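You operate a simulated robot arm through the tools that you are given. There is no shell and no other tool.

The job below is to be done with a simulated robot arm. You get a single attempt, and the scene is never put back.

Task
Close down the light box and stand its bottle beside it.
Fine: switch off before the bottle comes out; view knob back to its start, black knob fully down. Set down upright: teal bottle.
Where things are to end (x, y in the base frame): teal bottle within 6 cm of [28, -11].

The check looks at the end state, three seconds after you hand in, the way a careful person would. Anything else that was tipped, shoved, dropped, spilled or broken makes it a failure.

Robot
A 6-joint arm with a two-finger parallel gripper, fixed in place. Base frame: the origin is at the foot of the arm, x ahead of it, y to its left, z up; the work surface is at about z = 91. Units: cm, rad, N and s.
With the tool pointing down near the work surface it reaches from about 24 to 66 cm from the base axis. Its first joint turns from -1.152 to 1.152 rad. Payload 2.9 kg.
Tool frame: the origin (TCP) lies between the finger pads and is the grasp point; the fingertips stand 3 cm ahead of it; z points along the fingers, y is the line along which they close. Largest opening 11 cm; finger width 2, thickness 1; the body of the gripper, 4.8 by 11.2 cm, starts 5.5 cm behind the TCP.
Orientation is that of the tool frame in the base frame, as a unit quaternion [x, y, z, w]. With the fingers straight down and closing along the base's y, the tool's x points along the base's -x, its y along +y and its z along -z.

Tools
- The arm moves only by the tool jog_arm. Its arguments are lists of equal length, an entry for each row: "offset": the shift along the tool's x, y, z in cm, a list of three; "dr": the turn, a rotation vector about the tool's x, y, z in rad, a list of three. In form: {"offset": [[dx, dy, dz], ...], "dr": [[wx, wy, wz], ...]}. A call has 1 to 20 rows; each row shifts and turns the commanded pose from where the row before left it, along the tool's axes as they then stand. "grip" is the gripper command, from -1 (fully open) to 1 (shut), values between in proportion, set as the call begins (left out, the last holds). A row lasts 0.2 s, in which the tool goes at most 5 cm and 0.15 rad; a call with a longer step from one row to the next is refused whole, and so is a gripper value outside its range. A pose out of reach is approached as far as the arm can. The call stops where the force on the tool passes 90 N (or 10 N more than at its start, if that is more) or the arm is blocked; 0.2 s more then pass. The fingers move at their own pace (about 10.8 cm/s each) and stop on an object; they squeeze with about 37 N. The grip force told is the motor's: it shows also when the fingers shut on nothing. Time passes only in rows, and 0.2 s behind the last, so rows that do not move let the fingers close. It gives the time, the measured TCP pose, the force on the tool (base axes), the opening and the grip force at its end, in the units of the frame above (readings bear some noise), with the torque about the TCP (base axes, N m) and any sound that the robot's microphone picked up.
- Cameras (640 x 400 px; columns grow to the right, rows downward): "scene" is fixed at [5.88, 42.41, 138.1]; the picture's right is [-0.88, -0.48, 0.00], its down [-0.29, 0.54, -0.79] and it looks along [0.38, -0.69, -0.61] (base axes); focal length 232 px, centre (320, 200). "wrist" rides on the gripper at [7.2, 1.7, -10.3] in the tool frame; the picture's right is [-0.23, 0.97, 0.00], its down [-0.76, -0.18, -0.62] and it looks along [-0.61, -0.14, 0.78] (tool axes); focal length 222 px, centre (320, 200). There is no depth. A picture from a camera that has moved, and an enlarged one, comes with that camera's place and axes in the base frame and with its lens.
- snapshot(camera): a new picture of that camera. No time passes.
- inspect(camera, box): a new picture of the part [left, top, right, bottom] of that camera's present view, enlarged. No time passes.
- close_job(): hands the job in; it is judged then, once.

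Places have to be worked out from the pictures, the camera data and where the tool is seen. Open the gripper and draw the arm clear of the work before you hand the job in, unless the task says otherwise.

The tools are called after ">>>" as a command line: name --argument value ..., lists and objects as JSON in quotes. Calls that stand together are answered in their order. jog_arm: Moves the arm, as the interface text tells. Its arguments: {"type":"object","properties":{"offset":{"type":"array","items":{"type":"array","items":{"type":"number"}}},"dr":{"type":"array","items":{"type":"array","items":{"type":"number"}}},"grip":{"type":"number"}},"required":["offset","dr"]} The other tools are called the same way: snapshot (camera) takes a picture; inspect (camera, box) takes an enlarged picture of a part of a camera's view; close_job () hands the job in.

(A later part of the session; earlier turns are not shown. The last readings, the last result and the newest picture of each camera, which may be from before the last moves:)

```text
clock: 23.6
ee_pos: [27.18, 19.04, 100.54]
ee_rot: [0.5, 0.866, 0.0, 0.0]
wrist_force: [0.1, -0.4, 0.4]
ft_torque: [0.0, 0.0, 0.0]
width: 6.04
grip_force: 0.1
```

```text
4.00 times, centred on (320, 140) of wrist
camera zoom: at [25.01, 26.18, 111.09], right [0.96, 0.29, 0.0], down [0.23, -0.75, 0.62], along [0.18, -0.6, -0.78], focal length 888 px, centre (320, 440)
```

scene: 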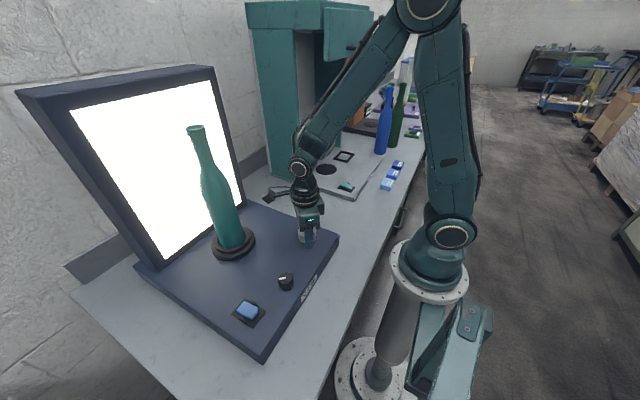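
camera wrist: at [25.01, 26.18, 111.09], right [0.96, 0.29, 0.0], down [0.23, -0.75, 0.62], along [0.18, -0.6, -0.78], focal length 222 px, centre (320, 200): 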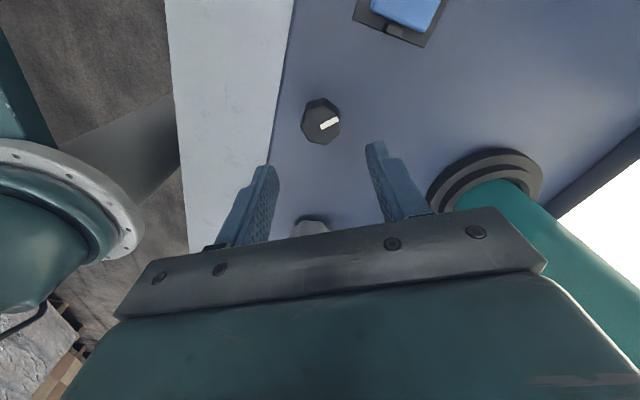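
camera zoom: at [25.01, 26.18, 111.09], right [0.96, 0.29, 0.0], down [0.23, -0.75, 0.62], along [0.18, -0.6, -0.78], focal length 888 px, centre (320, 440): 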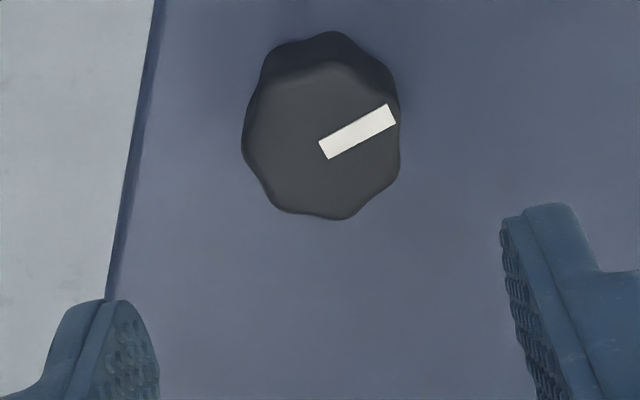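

Black knob centre is about (27.0, 19.87), pointer at about +45°. I'll centre over it and descend to grip height (tips ≈ 91.2).

>>> jog_arm --offset '[[0.81, 0.26, 0], [0, 0, 1.5], [0, 0, 1.5], [0, 0, 1.0], [0, 0, 0.8], [0, 0, 0.5], [0, 0, 0.5]]' --dr '[[0, 0, 0], [0, 0, 0], [0, 0, 0], [0, 0, 0], [0, 0, 0], [0, 0, 0], [0, 0, 0]]' --grip 0.05

>>> snapshot --camera "wrist"

>>> inspect --camera "scene" --box '[220, 210, 360, 320]'

```text
clock: 25.2
ee_pos: [26.91, 19.94, 94.96]
ee_rot: [0.501, 0.865, 0.001, 0.0]
wrist_force: [-0.8, 0.2, 0.0]
ft_torque: [-0.03, 0.01, 0.0]
width: 5.18
grip_force: 0.1
```

```text
taken
camera wrist: at [24.77, 27.02, 105.32], right [0.96, 0.29, 0.0], down [0.22, -0.75, 0.62], along [0.18, -0.6, -0.78], focal length 222 px, centre (320, 200)
```

wrist: 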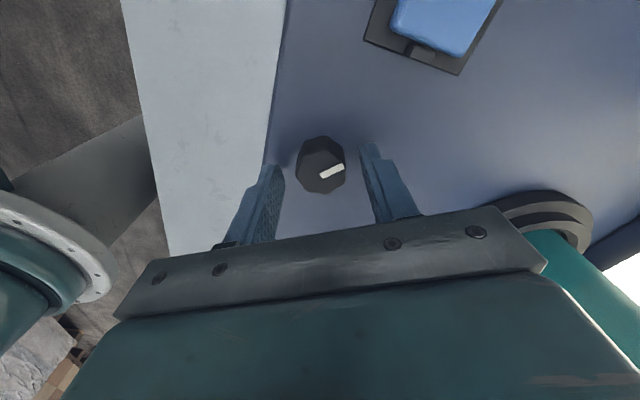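

```text
3.64 times, centred on (290, 265) of scene
camera zoom: at [5.88, 42.41, 138.1], right [-0.88, -0.48, 0.0], down [-0.29, 0.54, -0.79], along [0.38, -0.69, -0.61], focal length 842 px, centre (429, -36)
```

zoom: 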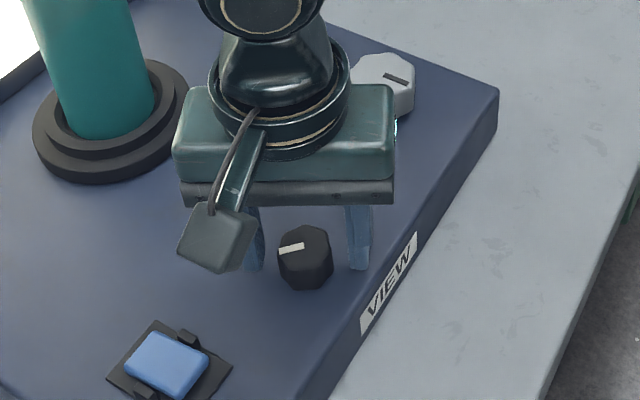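

Well centred, tips at about 91.9. I'll lower 0.7 cm more and close on the black knob.

>>> jog_arm --offset '[[0, 0, 0.35], [0, 0, 0.35]]' --dr '[[0, 0, 0], [0, 0, 0]]'

>>> jog_arm --offset '[[0, 0, 0], [0, 0, 0], [0, 0, 0]]' --dr '[[0, 0, 0], [0, 0, 0], [0, 0, 0]]' --grip 1

>>> inspect --camera "wrist" --box '[260, 120, 380, 235]'

>>> snapshot --camera "scene"

```text
clock: 25.8
ee_pos: [26.99, 19.94, 94.21]
ee_rot: [0.502, 0.865, 0.0, 0.0]
wrist_force: [0.6, 0.3, 0.9]
ft_torque: [0.03, 0.01, 0.0]
width: 5.2
grip_force: 0.0
```

```text
clock: 26.6
ee_pos: [27.15, 19.94, 94.3]
ee_rot: [0.502, 0.865, 0.0, 0.0]
wrist_force: [3.9, 2.6, -8.7]
ft_torque: [-0.02, -0.19, 0.0]
width: 3.06
grip_force: 45.2
```

```text
3.48 times, centred on (320, 178) of wrist
camera zoom: at [24.84, 27.08, 104.62], right [0.96, 0.29, 0.0], down [0.22, -0.75, 0.62], along [0.18, -0.6, -0.78], focal length 773 px, centre (320, 278)
```

zoom: 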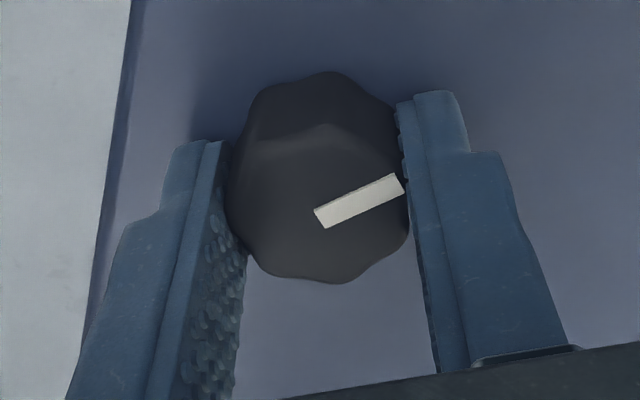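

```text
taken
```

scene: 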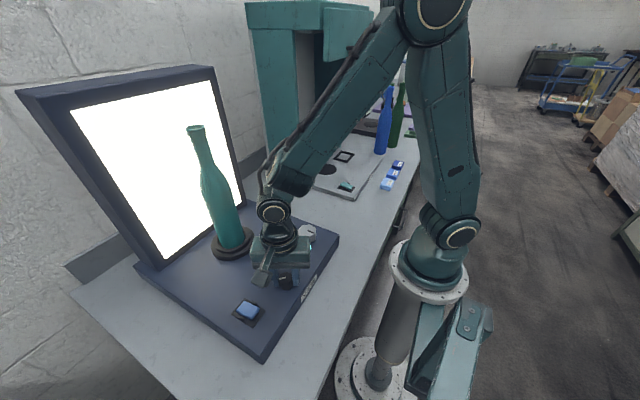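

Gripped the black knob (3.06 cm). I'll turn counter-clockwise 0.5 rad and compare the screen brightness and pointer.

>>> jog_arm --offset '[[0, 0, 0], [0, 0, 0], [0, 0, 0], [0, 0, 0], [0, 0, 0]]' --dr '[[0, 0, -0.1], [0, 0, -0.1], [0, 0, -0.1], [0, 0, -0.1], [0, 0, -0.1]]'

>>> inspect --camera "wrist" --box '[260, 120, 380, 235]'

>>> snapshot --camera "scene"

```text
clock: 27.8
ee_pos: [27.03, 20.05, 94.27]
ee_rot: [0.269, 0.963, 0.002, 0.001]
wrist_force: [10.0, 11.1, -6.6]
ft_torque: [-0.93, -0.07, -0.02]
width: 3.07
grip_force: 44.6
```

```text
3.48 times, centred on (320, 178) of wrist
camera zoom: at [21.66, 25.15, 104.62], right [0.7, 0.71, 0.0], down [0.56, -0.55, 0.62], along [0.45, -0.43, -0.78], focal length 773 px, centre (320, 278)
```

zoom: 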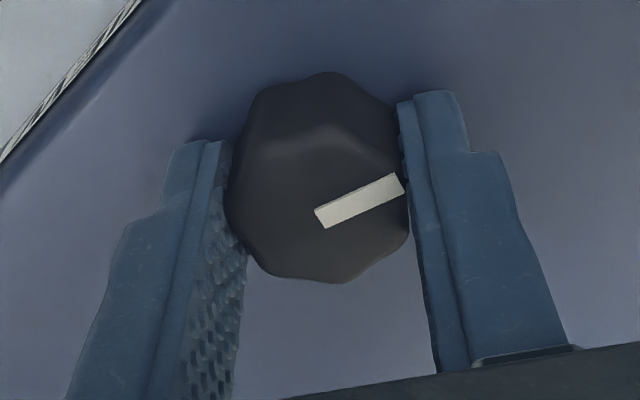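

```text
taken
```

scene: 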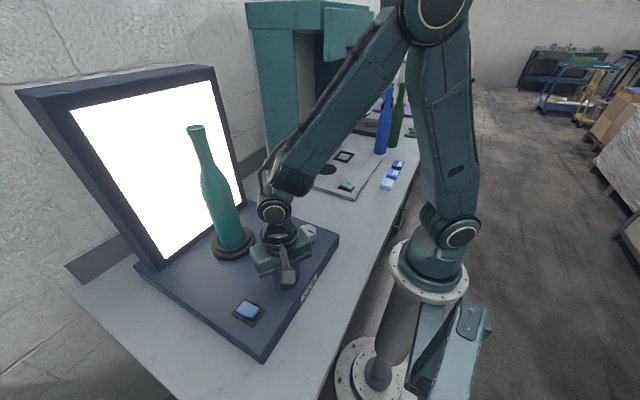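

The knob follows freely with no visible dimming yet (the screen is saturated). I'll keep turning counter-clockwise and watch for a change or a stop.

>>> jog_arm --offset '[[0, 0, 0], [0, 0, 0], [0, 0, 0], [0, 0, 0], [0, 0, 0], [0, 0, 0]]' --dr '[[0, 0, -0.1], [0, 0, -0.1], [0, 0, -0.1], [0, 0, -0.1], [0, 0, -0.1], [0, 0, -0.1]]'

>>> inspect --camera "wrist" --box '[260, 120, 380, 235]'

>>> snapshot --camera "scene"

```text
clock: 29.2
ee_pos: [27.04, 19.99, 94.15]
ee_rot: [-0.027, 1.0, 0.002, 0.0]
wrist_force: [4.1, 24.9, -0.9]
ft_torque: [-0.02, 0.63, -0.02]
width: 3.05
grip_force: 44.7
```

```text
3.48 times, centred on (320, 178) of wrist
camera zoom: at [19.67, 21.23, 104.63], right [0.17, 0.98, 0.0], down [0.77, -0.14, 0.62], along [0.61, -0.11, -0.78], focal length 773 px, centre (320, 278)
```

zoom: 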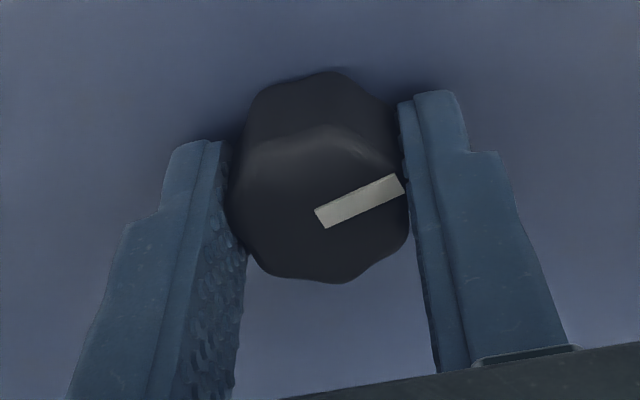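

```text
taken
```

scene: 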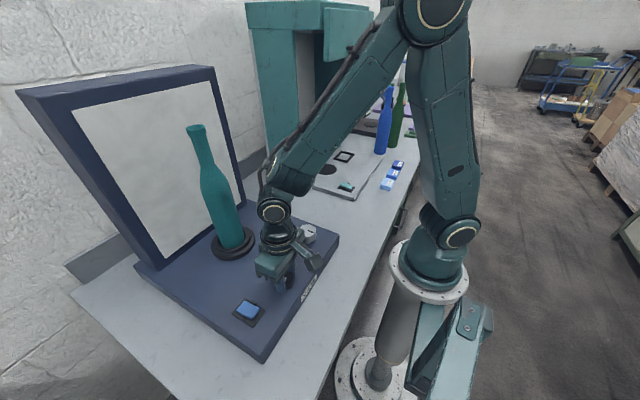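

The screen has dimmed, so counter-clockwise is "down" for the black knob. I'll continue counter-clockwise to its stop.

>>> jog_arm --offset '[[0, 0, 0], [0, 0, 0], [0, 0, 0], [0, 0, 0]]' --dr '[[0, 0, -0.1], [0, 0, -0.1], [0, 0, -0.1], [0, 0, -0.1]]'

>>> inspect --camera "wrist" --box '[260, 120, 380, 235]'

>>> snapshot --camera "scene"

```text
clock: 30.2
ee_pos: [27.04, 19.95, 94.23]
ee_rot: [-0.225, 0.974, 0.003, 0.001]
wrist_force: [4.6, 24.4, -0.5]
ft_torque: [-0.15, 0.62, 0.0]
width: 3.06
grip_force: 45.0
```

```text
3.48 times, centred on (320, 178) of wrist
camera zoom: at [19.74, 18.3, 104.62], right [-0.22, 0.97, 0.0], down [0.76, 0.17, 0.62], along [0.61, 0.14, -0.78], focal length 773 px, centre (320, 278)
```

zoom: 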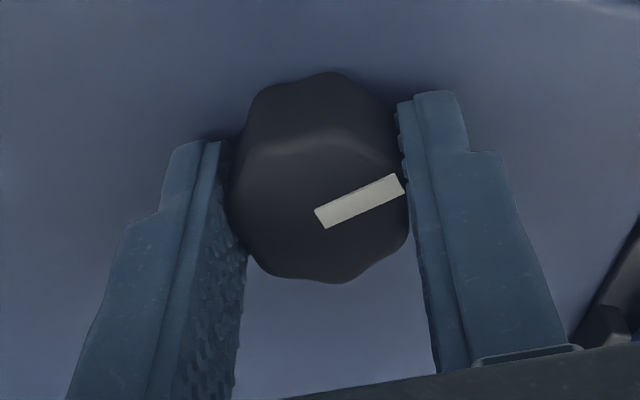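

```text
taken
```

scene: 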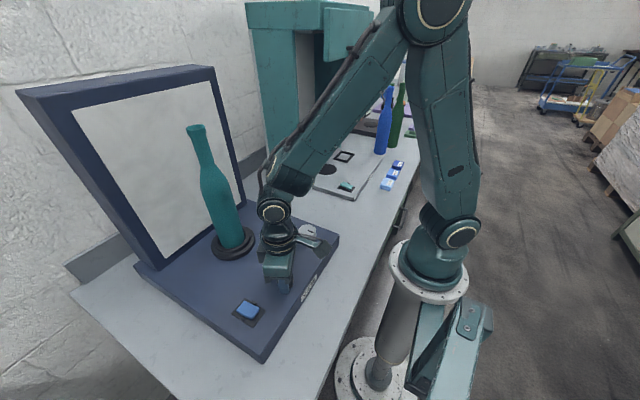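

Still following (pointer ≈ 131°), no stop yet. Another 0.6 rad counter-clockwise.

>>> jog_arm --offset '[[0, 0, 0], [0, 0, 0], [0, 0, 0], [0, 0, 0], [0, 0, 0], [0, 0, 0]]' --dr '[[0, 0, -0.1], [0, 0, -0.1], [0, 0, -0.1], [0, 0, -0.1], [0, 0, -0.1], [0, 0, -0.1]]'

>>> inspect --camera "wrist" --box '[260, 120, 380, 235]'

>>> snapshot --camera "scene"

```text
clock: 31.6
ee_pos: [27.04, 19.93, 94.19]
ee_rot: [-0.502, 0.865, 0.001, 0.002]
wrist_force: [3.3, 21.2, 7.2]
ft_torque: [0.13, 0.47, 0.02]
width: 3.08
grip_force: 45.7
```

```text
3.48 times, centred on (320, 178) of wrist
camera zoom: at [21.9, 14.51, 104.6], right [-0.73, 0.68, 0.0], down [0.53, 0.57, 0.63], along [0.42, 0.46, -0.78], focal length 773 px, centre (320, 278)
```

zoom: 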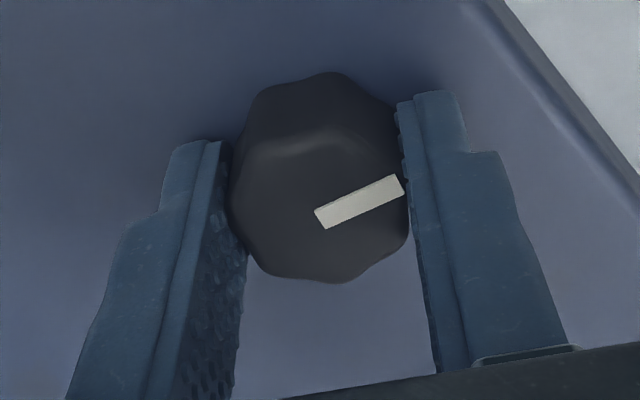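

```text
taken
```

scene: 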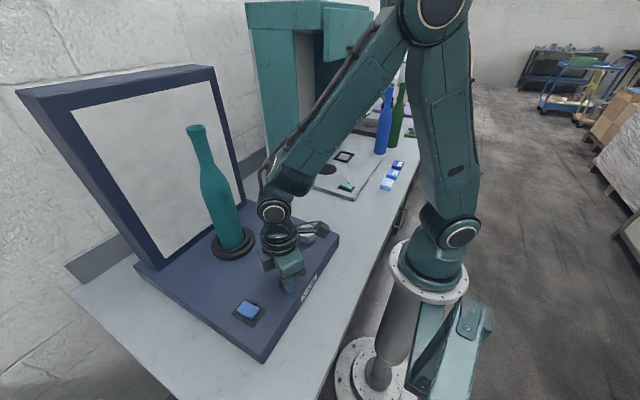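

Pointer ≈ 165°, still no stop. I'll continue in smaller steps.

>>> jog_arm --offset '[[0, 0, 0], [0, 0, 0], [0, 0, 0], [0, 0, 0]]' --dr '[[0, 0, -0.1], [0, 0, -0.1], [0, 0, -0.1], [0, 0, -0.1]]'

>>> inspect --camera "wrist" --box '[260, 120, 380, 235]'

>>> inspect --camera "scene" --box '[10, 60, 350, 340]'

```text
clock: 32.6
ee_pos: [26.99, 19.92, 94.18]
ee_rot: [-0.663, 0.748, 0.0, -0.002]
wrist_force: [-5.1, 9.0, 23.3]
ft_torque: [0.06, -0.11, -0.69]
width: 3.16
grip_force: 44.9
```

```text
3.48 times, centred on (320, 178) of wrist
camera zoom: at [24.41, 12.87, 104.61], right [-0.94, 0.34, 0.0], down [0.27, 0.74, 0.62], along [0.21, 0.58, -0.78], focal length 773 px, centre (320, 278)
```

zoom: 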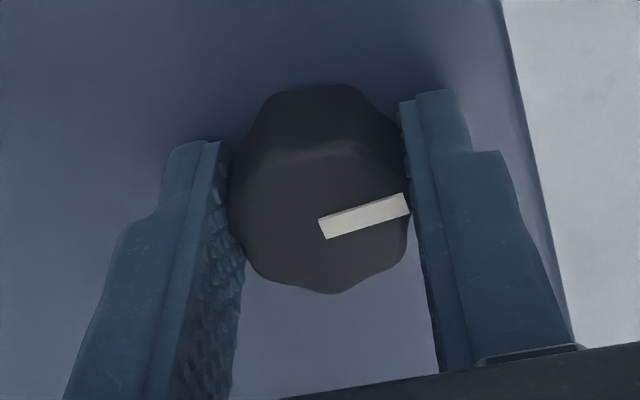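

```text
1.43 times, centred on (180, 200) of scene
camera zoom: at [5.85, 42.42, 138.1], right [-0.88, -0.48, 0.0], down [-0.29, 0.54, -0.79], along [0.38, -0.69, -0.61], focal length 331 px, centre (520, 200)
```

zoom: 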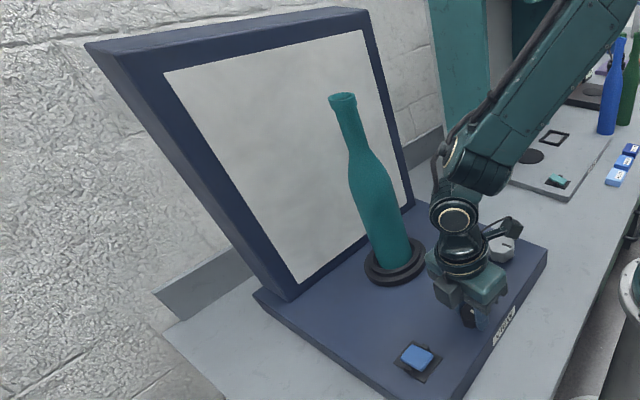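

Torque rose to −0.69 N·m with the pointer stalling near 180° (toward the operator): this is the black knob's bottom stop. Both knobs thus have their zero facing the operator, confirming the white knob's start too. I'll nudge a touch more, release and rise.

>>> jog_arm --offset '[[0, 0, 0], [0, 0, 0]]' --dr '[[0, 0, -0.08], [0, 0, 0]]'

>>> jog_arm --offset '[[0, 0, 0], [0, 0, 0], [0, 0, 0], [0, 0, -1], [0, 0, -2], [0, 0, -3], [0, 0, -2]]' --dr '[[0, 0, 0], [0, 0, 0], [0, 0, 0], [0, 0, 0], [0, 0, 0], [0, 0, 0], [0, 0, 0]]' --grip -0.1

>>> snapshot --camera "wrist"

>>> inspect --camera "scene" --box '[220, 200, 360, 330]'

```text
clock: 33.2
ee_pos: [27.01, 19.78, 94.09]
ee_rot: [-0.692, 0.722, 0.001, -0.003]
wrist_force: [-4.3, 0.3, 5.7]
ft_torque: [-0.25, -0.17, -0.66]
width: 3.17
grip_force: 44.8
```

```text
clock: 34.8
ee_pos: [26.72, 19.72, 102.24]
ee_rot: [-0.693, 0.721, 0.0, 0.0]
wrist_force: [0.4, 0.2, -0.5]
ft_torque: [0.0, 0.0, -0.02]
width: 6.07
grip_force: 0.0
```

```text
taken
camera wrist: at [24.8, 12.65, 112.62], right [-0.96, 0.27, 0.0], down [0.21, 0.75, 0.62], along [0.17, 0.6, -0.78], focal length 222 px, centre (320, 200)
```

wrist: 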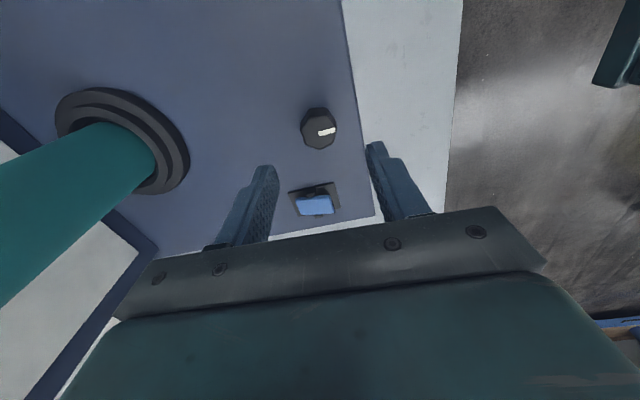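

```text
3.08 times, centred on (290, 265) of scene
camera zoom: at [5.88, 42.41, 138.1], right [-0.88, -0.48, 0.0], down [-0.29, 0.54, -0.79], along [0.38, -0.69, -0.61], focal length 713 px, centre (412, 0)
```

zoom: 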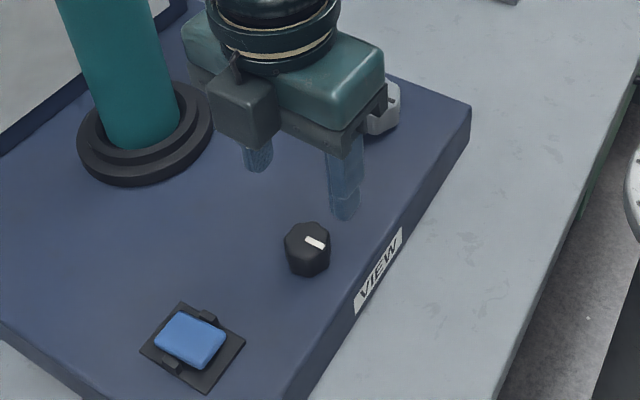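

Black knob pointer now faces the operator. Now I'll inspect the blue rocker and the teal one on the neighbouring station to read its tilt state.

>>> inspect --camera "wrist" --box '[270, 160, 360, 230]'

>>> inspect --camera "scene" --box '[225, 285, 285, 335]'

>>> inspect --camera "scene" --box '[325, 170, 365, 200]'

```text
5.71 times, centred on (315, 195) of wrist
camera zoom: at [24.8, 12.65, 112.62], right [-0.96, 0.27, 0.0], down [0.21, 0.75, 0.62], along [0.17, 0.6, -0.78], focal length 1269 px, centre (349, 229)
```

zoom: 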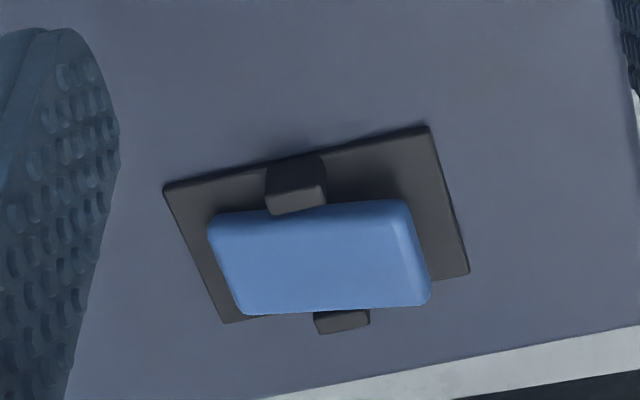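

```text
8.00 times, centred on (255, 310) of scene
camera zoom: at [5.88, 42.41, 138.1], right [-0.88, -0.48, 0.0], down [-0.29, 0.54, -0.79], along [0.38, -0.69, -0.61], focal length 1853 px, centre (840, -680)
```

zoom: 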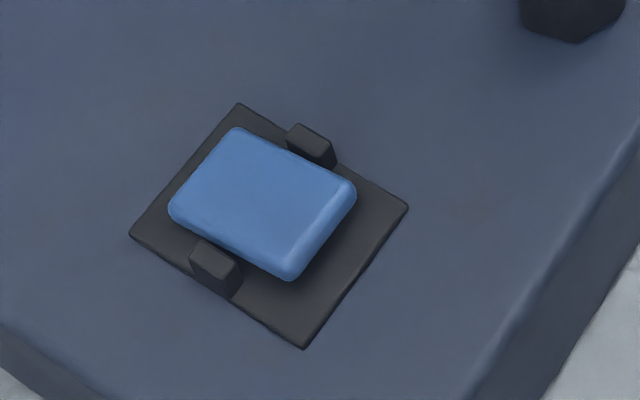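

```text
13.33 times, centred on (345, 185) of scene
camera zoom: at [5.88, 42.41, 138.1], right [-0.88, -0.48, 0.0], down [-0.29, 0.54, -0.79], along [0.38, -0.69, -0.61], focal length 3089 px, centre (-13, 400)
```

zoom: 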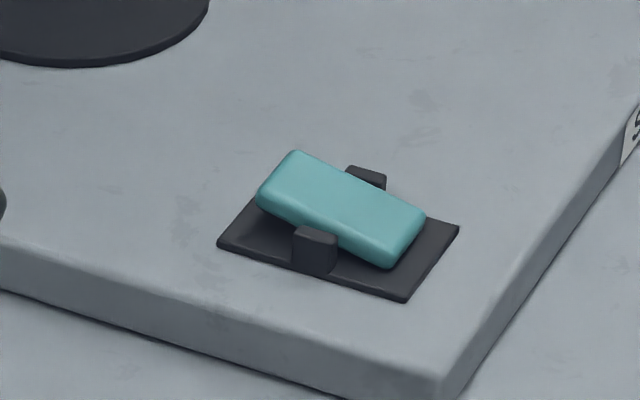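

The blue rocker's far end (+x) is pressed and its near end is raised (on), while the teal station's rocker is near-end-down (off). So I'll press the near end at about (28.4, 29.15), first moving above it with closed fingers.

>>> jog_arm --offset '[[-4.75, -0.65, 0], [-4.75, -0.65, 0], [0, 0, 2], [0, 0, 2]]' --dr '[[0, 0, 0], [0, 0, 0], [0, 0, 0], [0, 0, 0]]' --grip 1

>>> snapshot --camera "wrist"

>>> inspect --camera "scene" --box '[210, 230, 320, 340]'

```text
clock: 35.8
ee_pos: [28.72, 29.2, 98.38]
ee_rot: [-0.692, 0.722, 0.0, -0.001]
wrist_force: [-0.3, -0.1, -0.4]
ft_torque: [-0.03, 0.01, 0.02]
width: 0.0
grip_force: 37.4
```

```text
taken
camera wrist: at [26.68, 21.97, 108.76], right [-0.96, 0.27, 0.0], down [0.21, 0.75, 0.62], along [0.17, 0.6, -0.78], focal length 222 px, centre (320, 200)
```

wrist: 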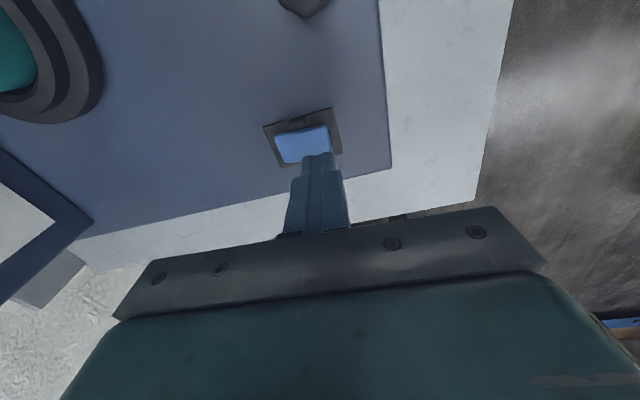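

```text
3.64 times, centred on (265, 285) of scene
camera zoom: at [5.88, 42.42, 138.1], right [-0.88, -0.48, 0.0], down [-0.29, 0.54, -0.79], along [0.38, -0.69, -0.61], focal length 842 px, centre (520, -109)
```

zoom: 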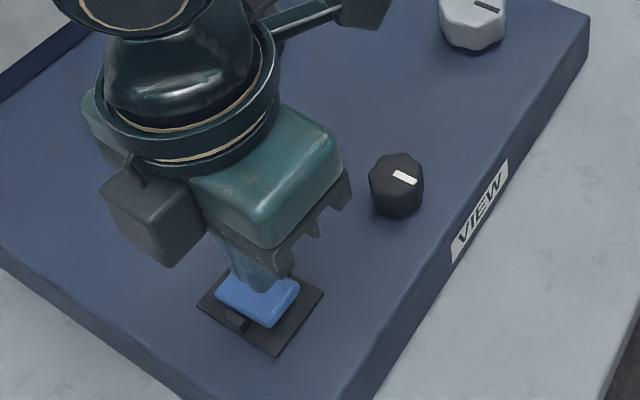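

The closed tip is at x≈28.7; I'll shift 0.35 cm toward the operator so I press nearer the end, then step down watching for force or a click.

>>> jog_arm --offset '[[0, 0.35, 0], [0, 0, 0.6], [0, 0, 0.5], [0, 0, 0.4], [0, 0, 0.3], [0, 0, 0.3]]' --dr '[[0, 0, 0], [0, 0, 0], [0, 0, 0], [0, 0, 0], [0, 0, 0], [0, 0, 0]]'

>>> inspect --camera "scene" --box '[225, 270, 295, 335]'

```text
clock: 37.2
ee_pos: [28.27, 29.32, 96.06]
ee_rot: [-0.692, 0.722, 0.0, 0.0]
wrist_force: [0.4, -1.1, 0.6]
ft_torque: [-0.01, 0.03, 0.01]
width: 0.01
grip_force: 37.1
```

```text
6.15 times, centred on (260, 302) of scene
camera zoom: at [5.88, 42.41, 138.1], right [-0.88, -0.48, 0.0], down [-0.29, 0.54, -0.79], along [0.38, -0.69, -0.61], focal length 1426 px, centre (689, -431)
```

zoom: 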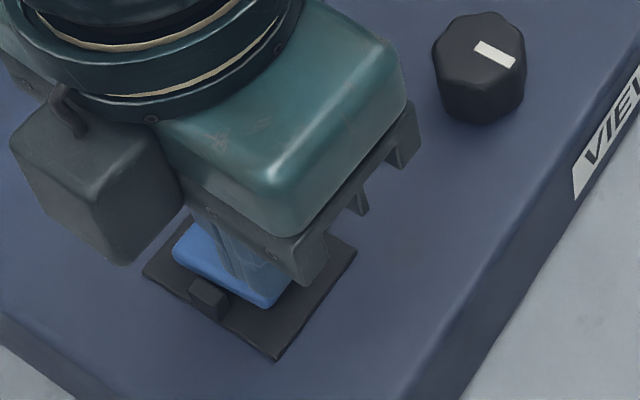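

The tip is at about z 93, near the cap with no contact yet. I'll continue down in small steps.

>>> jog_arm --offset '[[0, 0, 0.2], [0, 0, 0.2], [0, 0, 0.2]]' --dr '[[0, 0, 0], [0, 0, 0], [0, 0, 0]]'

>>> snapshot --camera "wrist"

```text
clock: 38.0
ee_pos: [28.39, 29.18, 95.4]
ee_rot: [-0.692, 0.722, 0.0, 0.0]
wrist_force: [-0.4, 0.1, 0.2]
ft_torque: [0.02, 0.02, 0.02]
width: 0.0
grip_force: 36.6
```

```text
taken
camera wrist: at [26.37, 22.13, 105.82], right [-0.96, 0.27, 0.0], down [0.21, 0.75, 0.62], along [0.17, 0.6, -0.78], focal length 222 px, centre (320, 200)
```

wrist: 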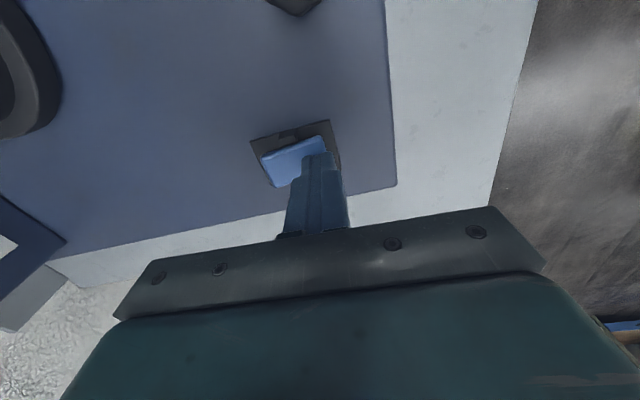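

>>> jog_arm --offset '[[0, 0, 0.2], [0, 0, 0.2]]' --dr '[[0, 0, 0], [0, 0, 0]]'

>>> inspect --camera "wrist" --box '[230, 100, 370, 220]'

>>> inspect --camera "scene" --box '[225, 270, 295, 335]'

```text
clock: 38.6
ee_pos: [28.39, 29.34, 95.36]
ee_rot: [-0.692, 0.721, 0.0, 0.003]
wrist_force: [-10.6, -12.2, 49.1]
ft_torque: [-0.25, -0.15, -0.09]
width: 0.0
grip_force: 37.1
```

```text
3.33 times, centred on (300, 160) of wrist
camera zoom: at [26.33, 22.11, 105.71], right [-0.96, 0.27, 0.0], down [0.21, 0.75, 0.63], along [0.17, 0.6, -0.78], focal length 740 px, centre (387, 333)
```

zoom: 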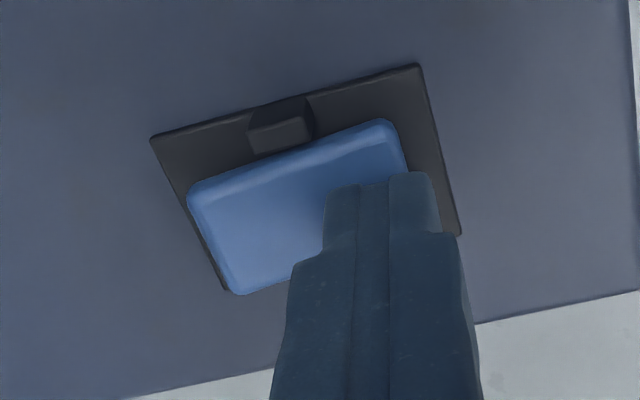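

```text
6.15 times, centred on (260, 302) of scene
camera zoom: at [5.81, 42.34, 138.13], right [-0.88, -0.48, 0.0], down [-0.29, 0.54, -0.79], along [0.38, -0.69, -0.61], focal length 1426 px, centre (689, -431)
```

zoom: 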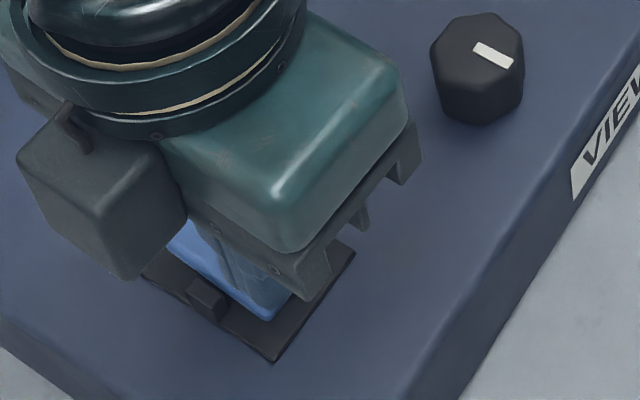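

Force rose to 49 N at tip z ≈ 92.4 with no further travel. I'll lift and check whether the rocker flipped.

>>> jog_arm --offset '[[0, 0, -0.5], [0, 0, -2.0], [0, 0, -3.0], [4.0, 0, 0]]' --dr '[[0, 0, 0], [0, 0, 0], [0, 0, 0], [0, 0, 0]]'

>>> inspect --camera "wrist" --box '[230, 100, 390, 220]'

>>> inspect --camera "scene" --box '[225, 285, 285, 335]'

>>> snapshot --camera "scene"

```text
clock: 39.6
ee_pos: [28.43, 25.15, 100.45]
ee_rot: [-0.692, 0.721, 0.0, 0.0]
wrist_force: [0.2, 0.1, 0.2]
ft_torque: [0.0, 0.01, 0.01]
width: 0.0
grip_force: 37.5
```

```text
3.33 times, centred on (310, 160) of wrist
camera zoom: at [26.32, 17.96, 110.91], right [-0.96, 0.27, 0.0], down [0.21, 0.75, 0.62], along [0.17, 0.6, -0.78], focal length 740 px, centre (353, 333)
```

zoom: 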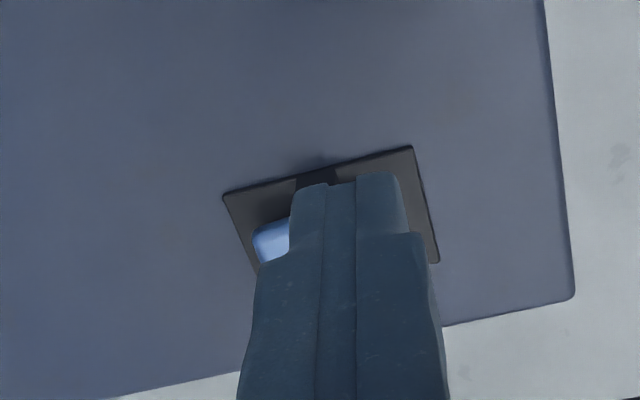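

```text
8.00 times, centred on (255, 310) of scene
camera zoom: at [5.88, 42.42, 138.1], right [-0.88, -0.48, 0.0], down [-0.29, 0.54, -0.79], along [0.38, -0.69, -0.61], focal length 1853 px, centre (840, -680)
```

zoom: 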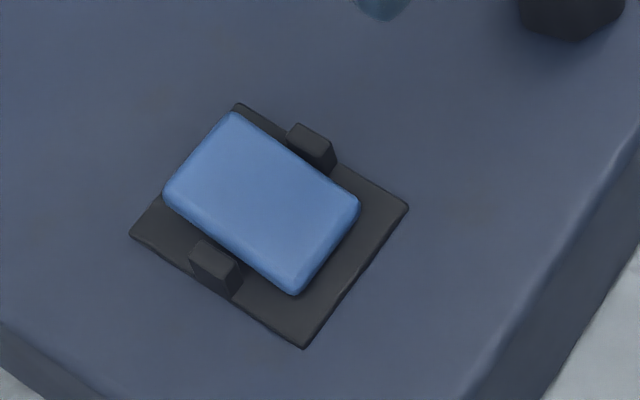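

```text
taken
```

scene: 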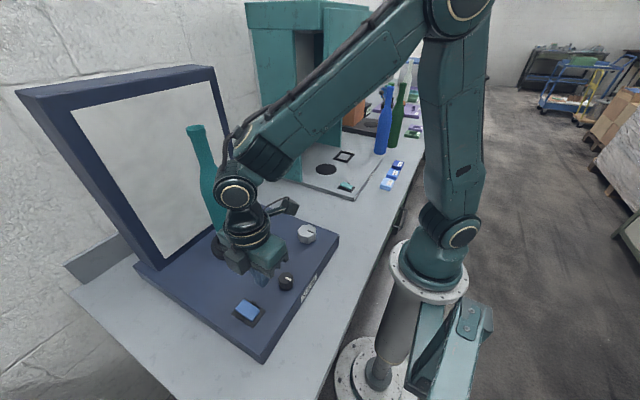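

The cap now looks tipped the other way (far end up, near end down). I'll open the fingers for an unobstructed close view to confirm it's fully flipped.

>>> jog_arm --offset '[[3.0, 0, 0], [2.0, 0, 0], [0, 0, 0]]' --dr '[[0, 0, 0], [0, 0, 0], [0, 0, 0]]' --grip -1

>>> snapshot --camera "wrist"

>>> inspect --camera "wrist" --box '[280, 150, 370, 230]'

```text
clock: 40.4
ee_pos: [27.89, 20.26, 100.71]
ee_rot: [-0.692, 0.722, 0.0, -0.001]
wrist_force: [0.3, -0.1, 0.8]
ft_torque: [0.0, -0.05, 0.0]
width: 11.01
grip_force: 0.0
```

```text
taken
camera wrist: at [25.87, 13.06, 111.0], right [-0.96, 0.27, 0.0], down [0.21, 0.75, 0.62], along [0.17, 0.6, -0.78], focal length 222 px, centre (320, 200)
```

wrist: 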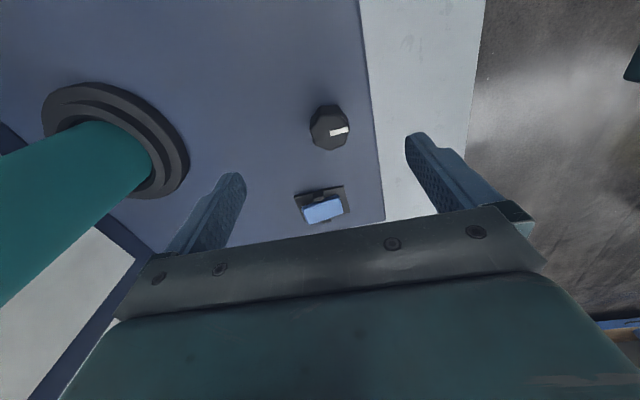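

```text
5.00 times, centred on (325, 190) of wrist
camera zoom: at [25.87, 13.06, 111.0], right [-0.96, 0.27, 0.0], down [0.21, 0.75, 0.62], along [0.17, 0.6, -0.78], focal length 1111 px, centre (295, 250)
```

zoom: 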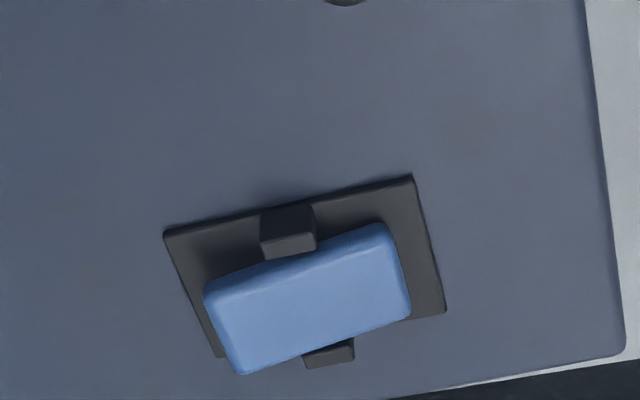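

The rocker is clearly flipped now (near end down, like the switched-off teal one), so the light is off. Next, the bottle: I'll rise to neck height (z≈118.7), rotating the tool back to its original yaw with fingers open.

>>> jog_arm --offset '[[0, 0, -1.64], [0, 0, -1.64], [0, 0, -1.64], [0, 0, -1.64], [0, 0, -1.64], [0, 0, -1.64], [0, 0, -1.64], [0, 0, -1.64], [0, 0, -1.64], [0, 0, -1.64], [0, 0, -1.64]]' --dr '[[0, 0, 0.139], [0, 0, 0.139], [0, 0, 0.139], [0, 0, 0.139], [0, 0, 0.139], [0, 0, 0.139], [0, 0, 0.139], [0, 0, 0.139], [0, 0, 0.139], [0, 0, 0.139], [0, 0, 0.139]]' --grip -1

>>> snapshot --camera "wrist"

>>> snapshot --camera "scene"

```text
clock: 42.8
ee_pos: [27.86, 20.26, 118.63]
ee_rot: [0.001, 1.0, 0.001, 0.0]
wrist_force: [-1.1, -1.4, -0.1]
ft_torque: [-0.01, 0.0, -0.01]
width: 11.01
grip_force: 0.1
```

```text
taken
camera wrist: at [20.63, 21.89, 129.04], right [0.23, 0.97, 0.0], down [0.76, -0.18, 0.62], along [0.61, -0.14, -0.78], focal length 222 px, centre (320, 200)
```

wrist: 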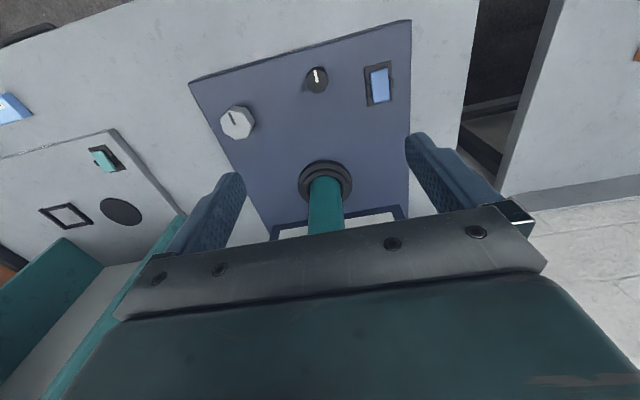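

```text
taken
```

scene: 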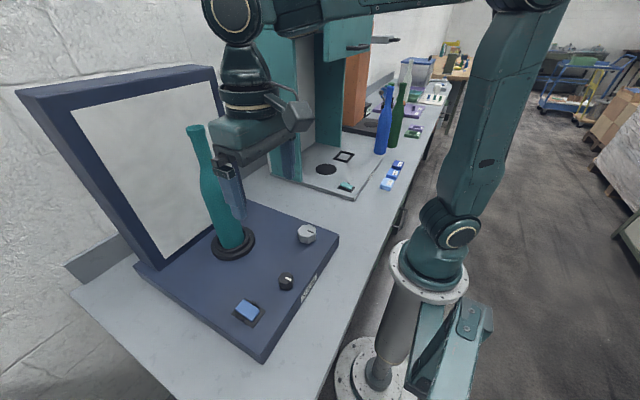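

Clear view: both pointers face the operator, rocker flipped, and the bottle axis is near (45.5, 17.3). I'll move to (38, 17.3) in front of the neck and check alignment.

>>> jog_arm --offset '[[-3.33, -0.99, 0], [-3.33, -0.99, 0], [-3.33, -0.98, 0]]' --dr '[[0, 0, 0], [0, 0, 0], [0, 0, 0]]'

>>> snapshot --camera "wrist"

>>> inspect --camera "scene" --box '[150, 60, 290, 260]'

```text
clock: 43.6
ee_pos: [37.97, 17.13, 118.61]
ee_rot: [-0.001, 1.0, 0.0, 0.0]
wrist_force: [0.5, 0.8, -0.5]
ft_torque: [-0.02, 0.06, 0.03]
width: 10.99
grip_force: 0.0
```

```text
taken
camera wrist: at [30.66, 18.77, 129.05], right [0.23, 0.97, 0.0], down [0.76, -0.18, 0.62], along [0.61, -0.14, -0.78], focal length 222 px, centre (320, 200)
```

wrist: 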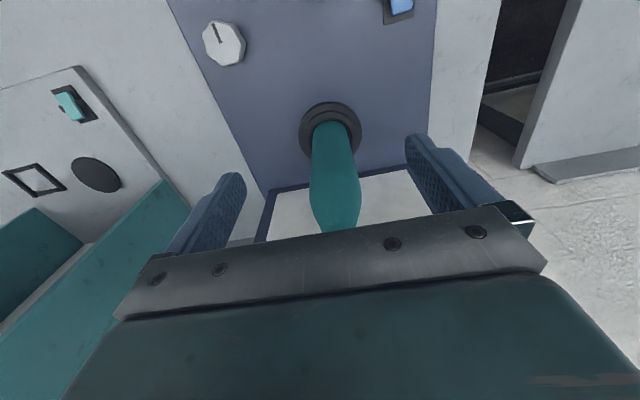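

```text
2.00 times, centred on (220, 160) of scene
camera zoom: at [5.88, 42.41, 138.1], right [-0.88, -0.48, 0.0], down [-0.29, 0.54, -0.79], along [0.38, -0.69, -0.61], focal length 463 px, centre (520, 280)
```

zoom: 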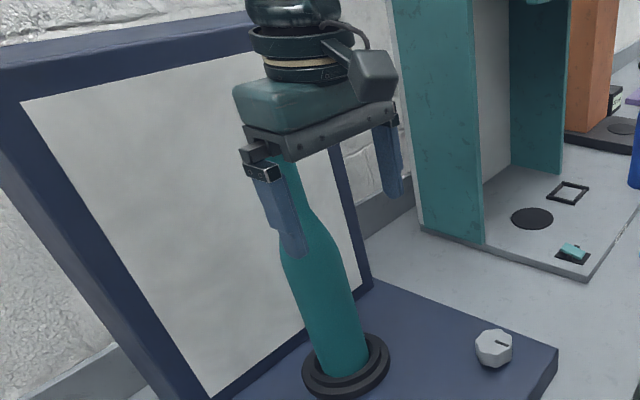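

Ring centre reads (45.5, 17.2), and the tool is at y 17.13. I'll raise slightly and advance 7.5 cm in +x so the open fingers straddle the neck, watching forces.

>>> jog_arm --offset '[[-1.5, 0.05, -0.4], [-2.0, 0, 0], [-2.0, 0, 0], [-2.0, 0, 0]]' --dr '[[0, 0, 0], [0, 0, 0], [0, 0, 0], [0, 0, 0]]'

>>> snapshot --camera "wrist"

>>> inspect --camera "scene" --box '[150, 60, 290, 260]'

```text
clock: 44.6
ee_pos: [45.48, 17.24, 118.95]
ee_rot: [-0.001, 1.0, 0.0, 0.0]
wrist_force: [-0.4, 0.7, 0.6]
ft_torque: [0.0, 0.01, 0.0]
width: 11.0
grip_force: 0.1
```

```text
taken
camera wrist: at [38.24, 18.98, 129.39], right [0.23, 0.97, 0.0], down [0.76, -0.18, 0.62], along [0.61, -0.14, -0.78], focal length 222 px, centre (320, 200)
```

wrist: 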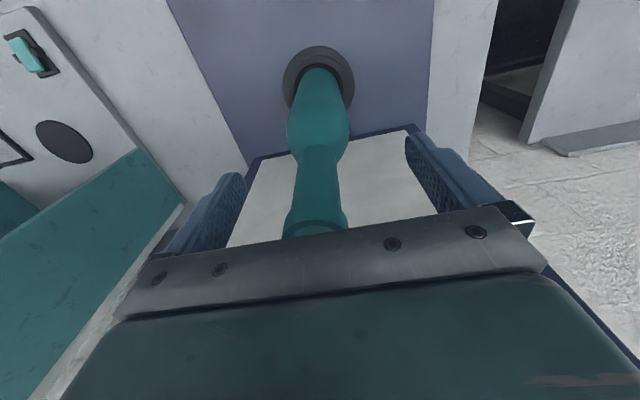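

```text
2.00 times, centred on (220, 160) of scene
camera zoom: at [5.88, 42.41, 138.1], right [-0.88, -0.48, 0.0], down [-0.29, 0.54, -0.79], along [0.38, -0.69, -0.61], focal length 463 px, centre (520, 280)
```

zoom: 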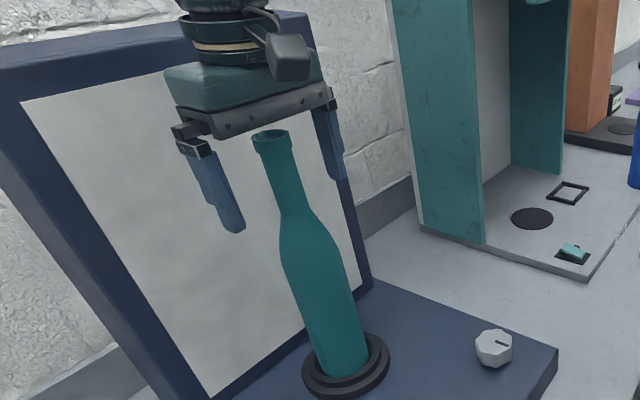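

The neck is between the fingers; the bottle axis looks to be at about (45.1, 17.0). I'll trim by −0.4 in x and −0.15 in y, then close gently on the neck.

>>> jog_arm --offset '[[0.4, -0.15, 0], [0, 0, 0]]' --dr '[[0, 0, 0], [0, 0, 0]]'

>>> jog_arm --offset '[[0, 0, 0], [0, 0, 0], [0, 0, 0], [0, 0, 0]]' --dr '[[0, 0, 0], [0, 0, 0], [0, 0, 0], [0, 0, 0]]' --grip 1

>>> snapshot --camera "wrist"

>>> inspect --camera "scene" --box '[150, 60, 290, 260]'

```text
clock: 45.2
ee_pos: [45.17, 17.15, 118.96]
ee_rot: [-0.001, 1.0, -0.001, 0.0]
wrist_force: [0.2, 0.8, 0.3]
ft_torque: [0.02, 0.03, 0.01]
width: 11.01
grip_force: 0.1
```

```text
clock: 46.2
ee_pos: [45.02, 17.23, 119.02]
ee_rot: [-0.001, 1.0, -0.001, 0.0]
wrist_force: [0.8, -1.1, 0.3]
ft_torque: [-0.15, -0.02, 0.01]
width: 2.98
grip_force: 36.8
```

```text
taken
camera wrist: at [37.84, 18.88, 129.46], right [0.23, 0.97, 0.0], down [0.76, -0.18, 0.62], along [0.61, -0.14, -0.78], focal length 222 px, centre (320, 200)
```

wrist: 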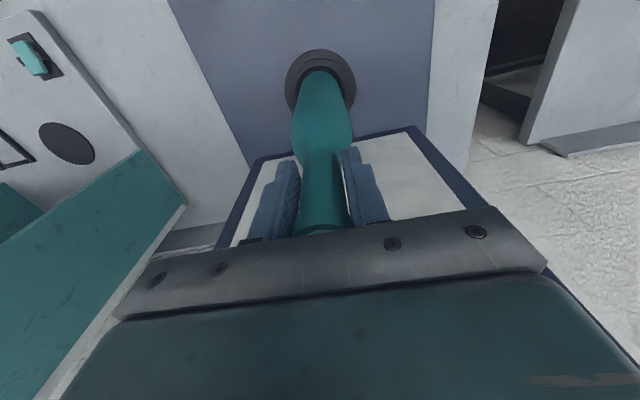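

```text
2.00 times, centred on (220, 160) of scene
camera zoom: at [5.88, 42.41, 138.1], right [-0.88, -0.48, 0.0], down [-0.29, 0.54, -0.79], along [0.38, -0.69, -0.61], focal length 463 px, centre (520, 280)
```

zoom: 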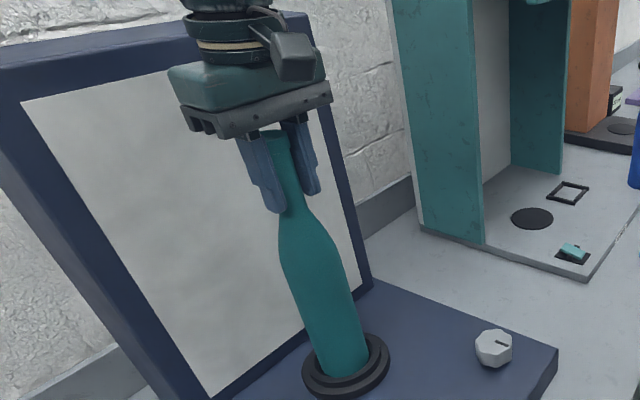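

The neck is gripped (2.98 cm) with negligible side force. I'll lift slowly, straight up.

>>> jog_arm --offset '[[0, 0, -0.3], [0, 0, -0.4], [0, 0, -0.5], [0, 0, -0.6], [0, 0, -0.7]]' --dr '[[0, 0, 0], [0, 0, 0], [0, 0, 0], [0, 0, 0], [0, 0, 0]]'

>>> inspect --camera "scene" --box '[150, 60, 290, 260]'

```text
clock: 47.4
ee_pos: [45.05, 17.26, 121.5]
ee_rot: [-0.001, 1.0, 0.0, 0.0]
wrist_force: [-0.6, 0.8, -4.4]
ft_torque: [0.0, 0.04, 0.01]
width: 2.96
grip_force: 36.8
```

```text
2.00 times, centred on (220, 160) of scene
camera zoom: at [5.89, 42.42, 138.1], right [-0.88, -0.48, 0.0], down [-0.29, 0.54, -0.79], along [0.38, -0.69, -0.61], focal length 463 px, centre (520, 280)
```

zoom: 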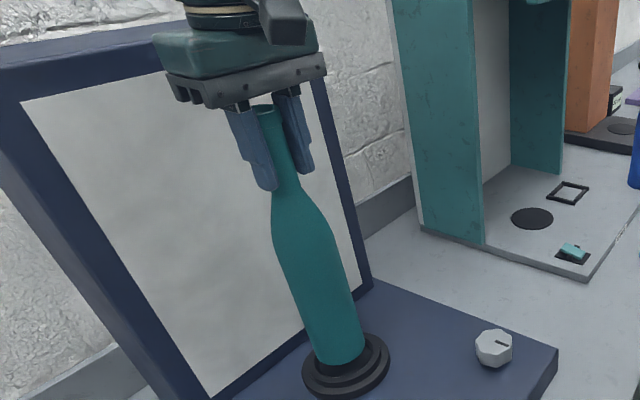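

The bottle is lifting cleanly (about 4.5 N). I'll raise another 6 cm so its base clears the ring and knobs.

>>> jog_arm --offset '[[0, 0, -1], [0, 0, -1.2], [0, 0, -1.3], [0, 0, -1.3], [0, 0, -1.2]]' --dr '[[0, 0, 0], [0, 0, 0], [0, 0, 0], [0, 0, 0], [0, 0, 0]]'

>>> inspect --camera "scene" --box '[130, 60, 350, 280]'

```text
clock: 48.6
ee_pos: [44.99, 17.31, 127.53]
ee_rot: [-0.002, 1.0, 0.0, 0.001]
wrist_force: [0.4, 0.8, -3.9]
ft_torque: [-0.02, 0.04, -0.02]
width: 2.98
grip_force: 37.0
```

```text
1.82 times, centred on (240, 170) of scene
camera zoom: at [5.89, 42.42, 138.1], right [-0.88, -0.48, 0.0], down [-0.29, 0.54, -0.79], along [0.38, -0.69, -0.61], focal length 421 px, centre (466, 254)
```

zoom: 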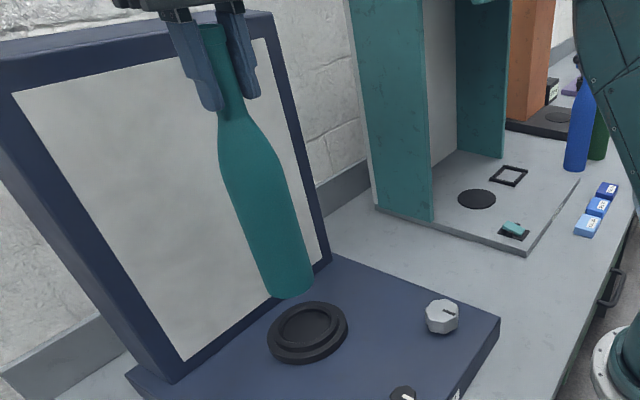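

The bottle is clear of the ring (bottom at about z 101). I'll carry it at this height, moderately slowly, toward (28, −9.8).

>>> jog_arm --offset '[[0.5, -0.8, 0], [1.0, -1.6, 0], [1.3, -2.1, 0], [1.3, -2.1, 0], [1.3, -2.1, 0], [1.3, -2.1, 0], [1.3, -2.1, 0], [1.3, -2.1, 0]]' --dr '[[0, 0, 0], [0, 0, 0], [0, 0, 0], [0, 0, 0], [0, 0, 0], [0, 0, 0], [0, 0, 0], [0, 0, 0]]'

>>> snapshot --camera "scene"

```text
clock: 50.4
ee_pos: [35.54, 2.33, 127.39]
ee_rot: [-0.001, 1.0, 0.0, 0.001]
wrist_force: [0.3, -0.3, -4.8]
ft_torque: [0.0, 0.01, 0.0]
width: 2.98
grip_force: 36.8
```

```text
taken
```

scene: 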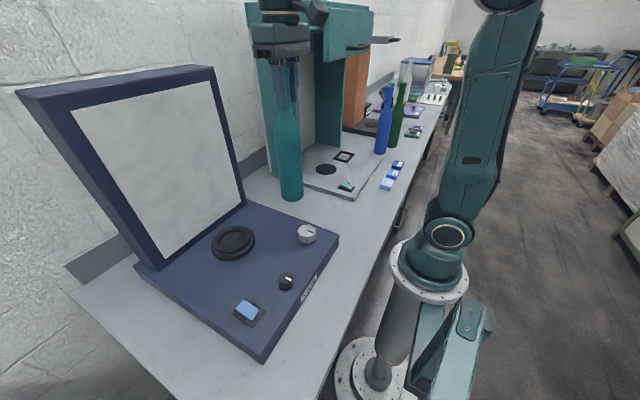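

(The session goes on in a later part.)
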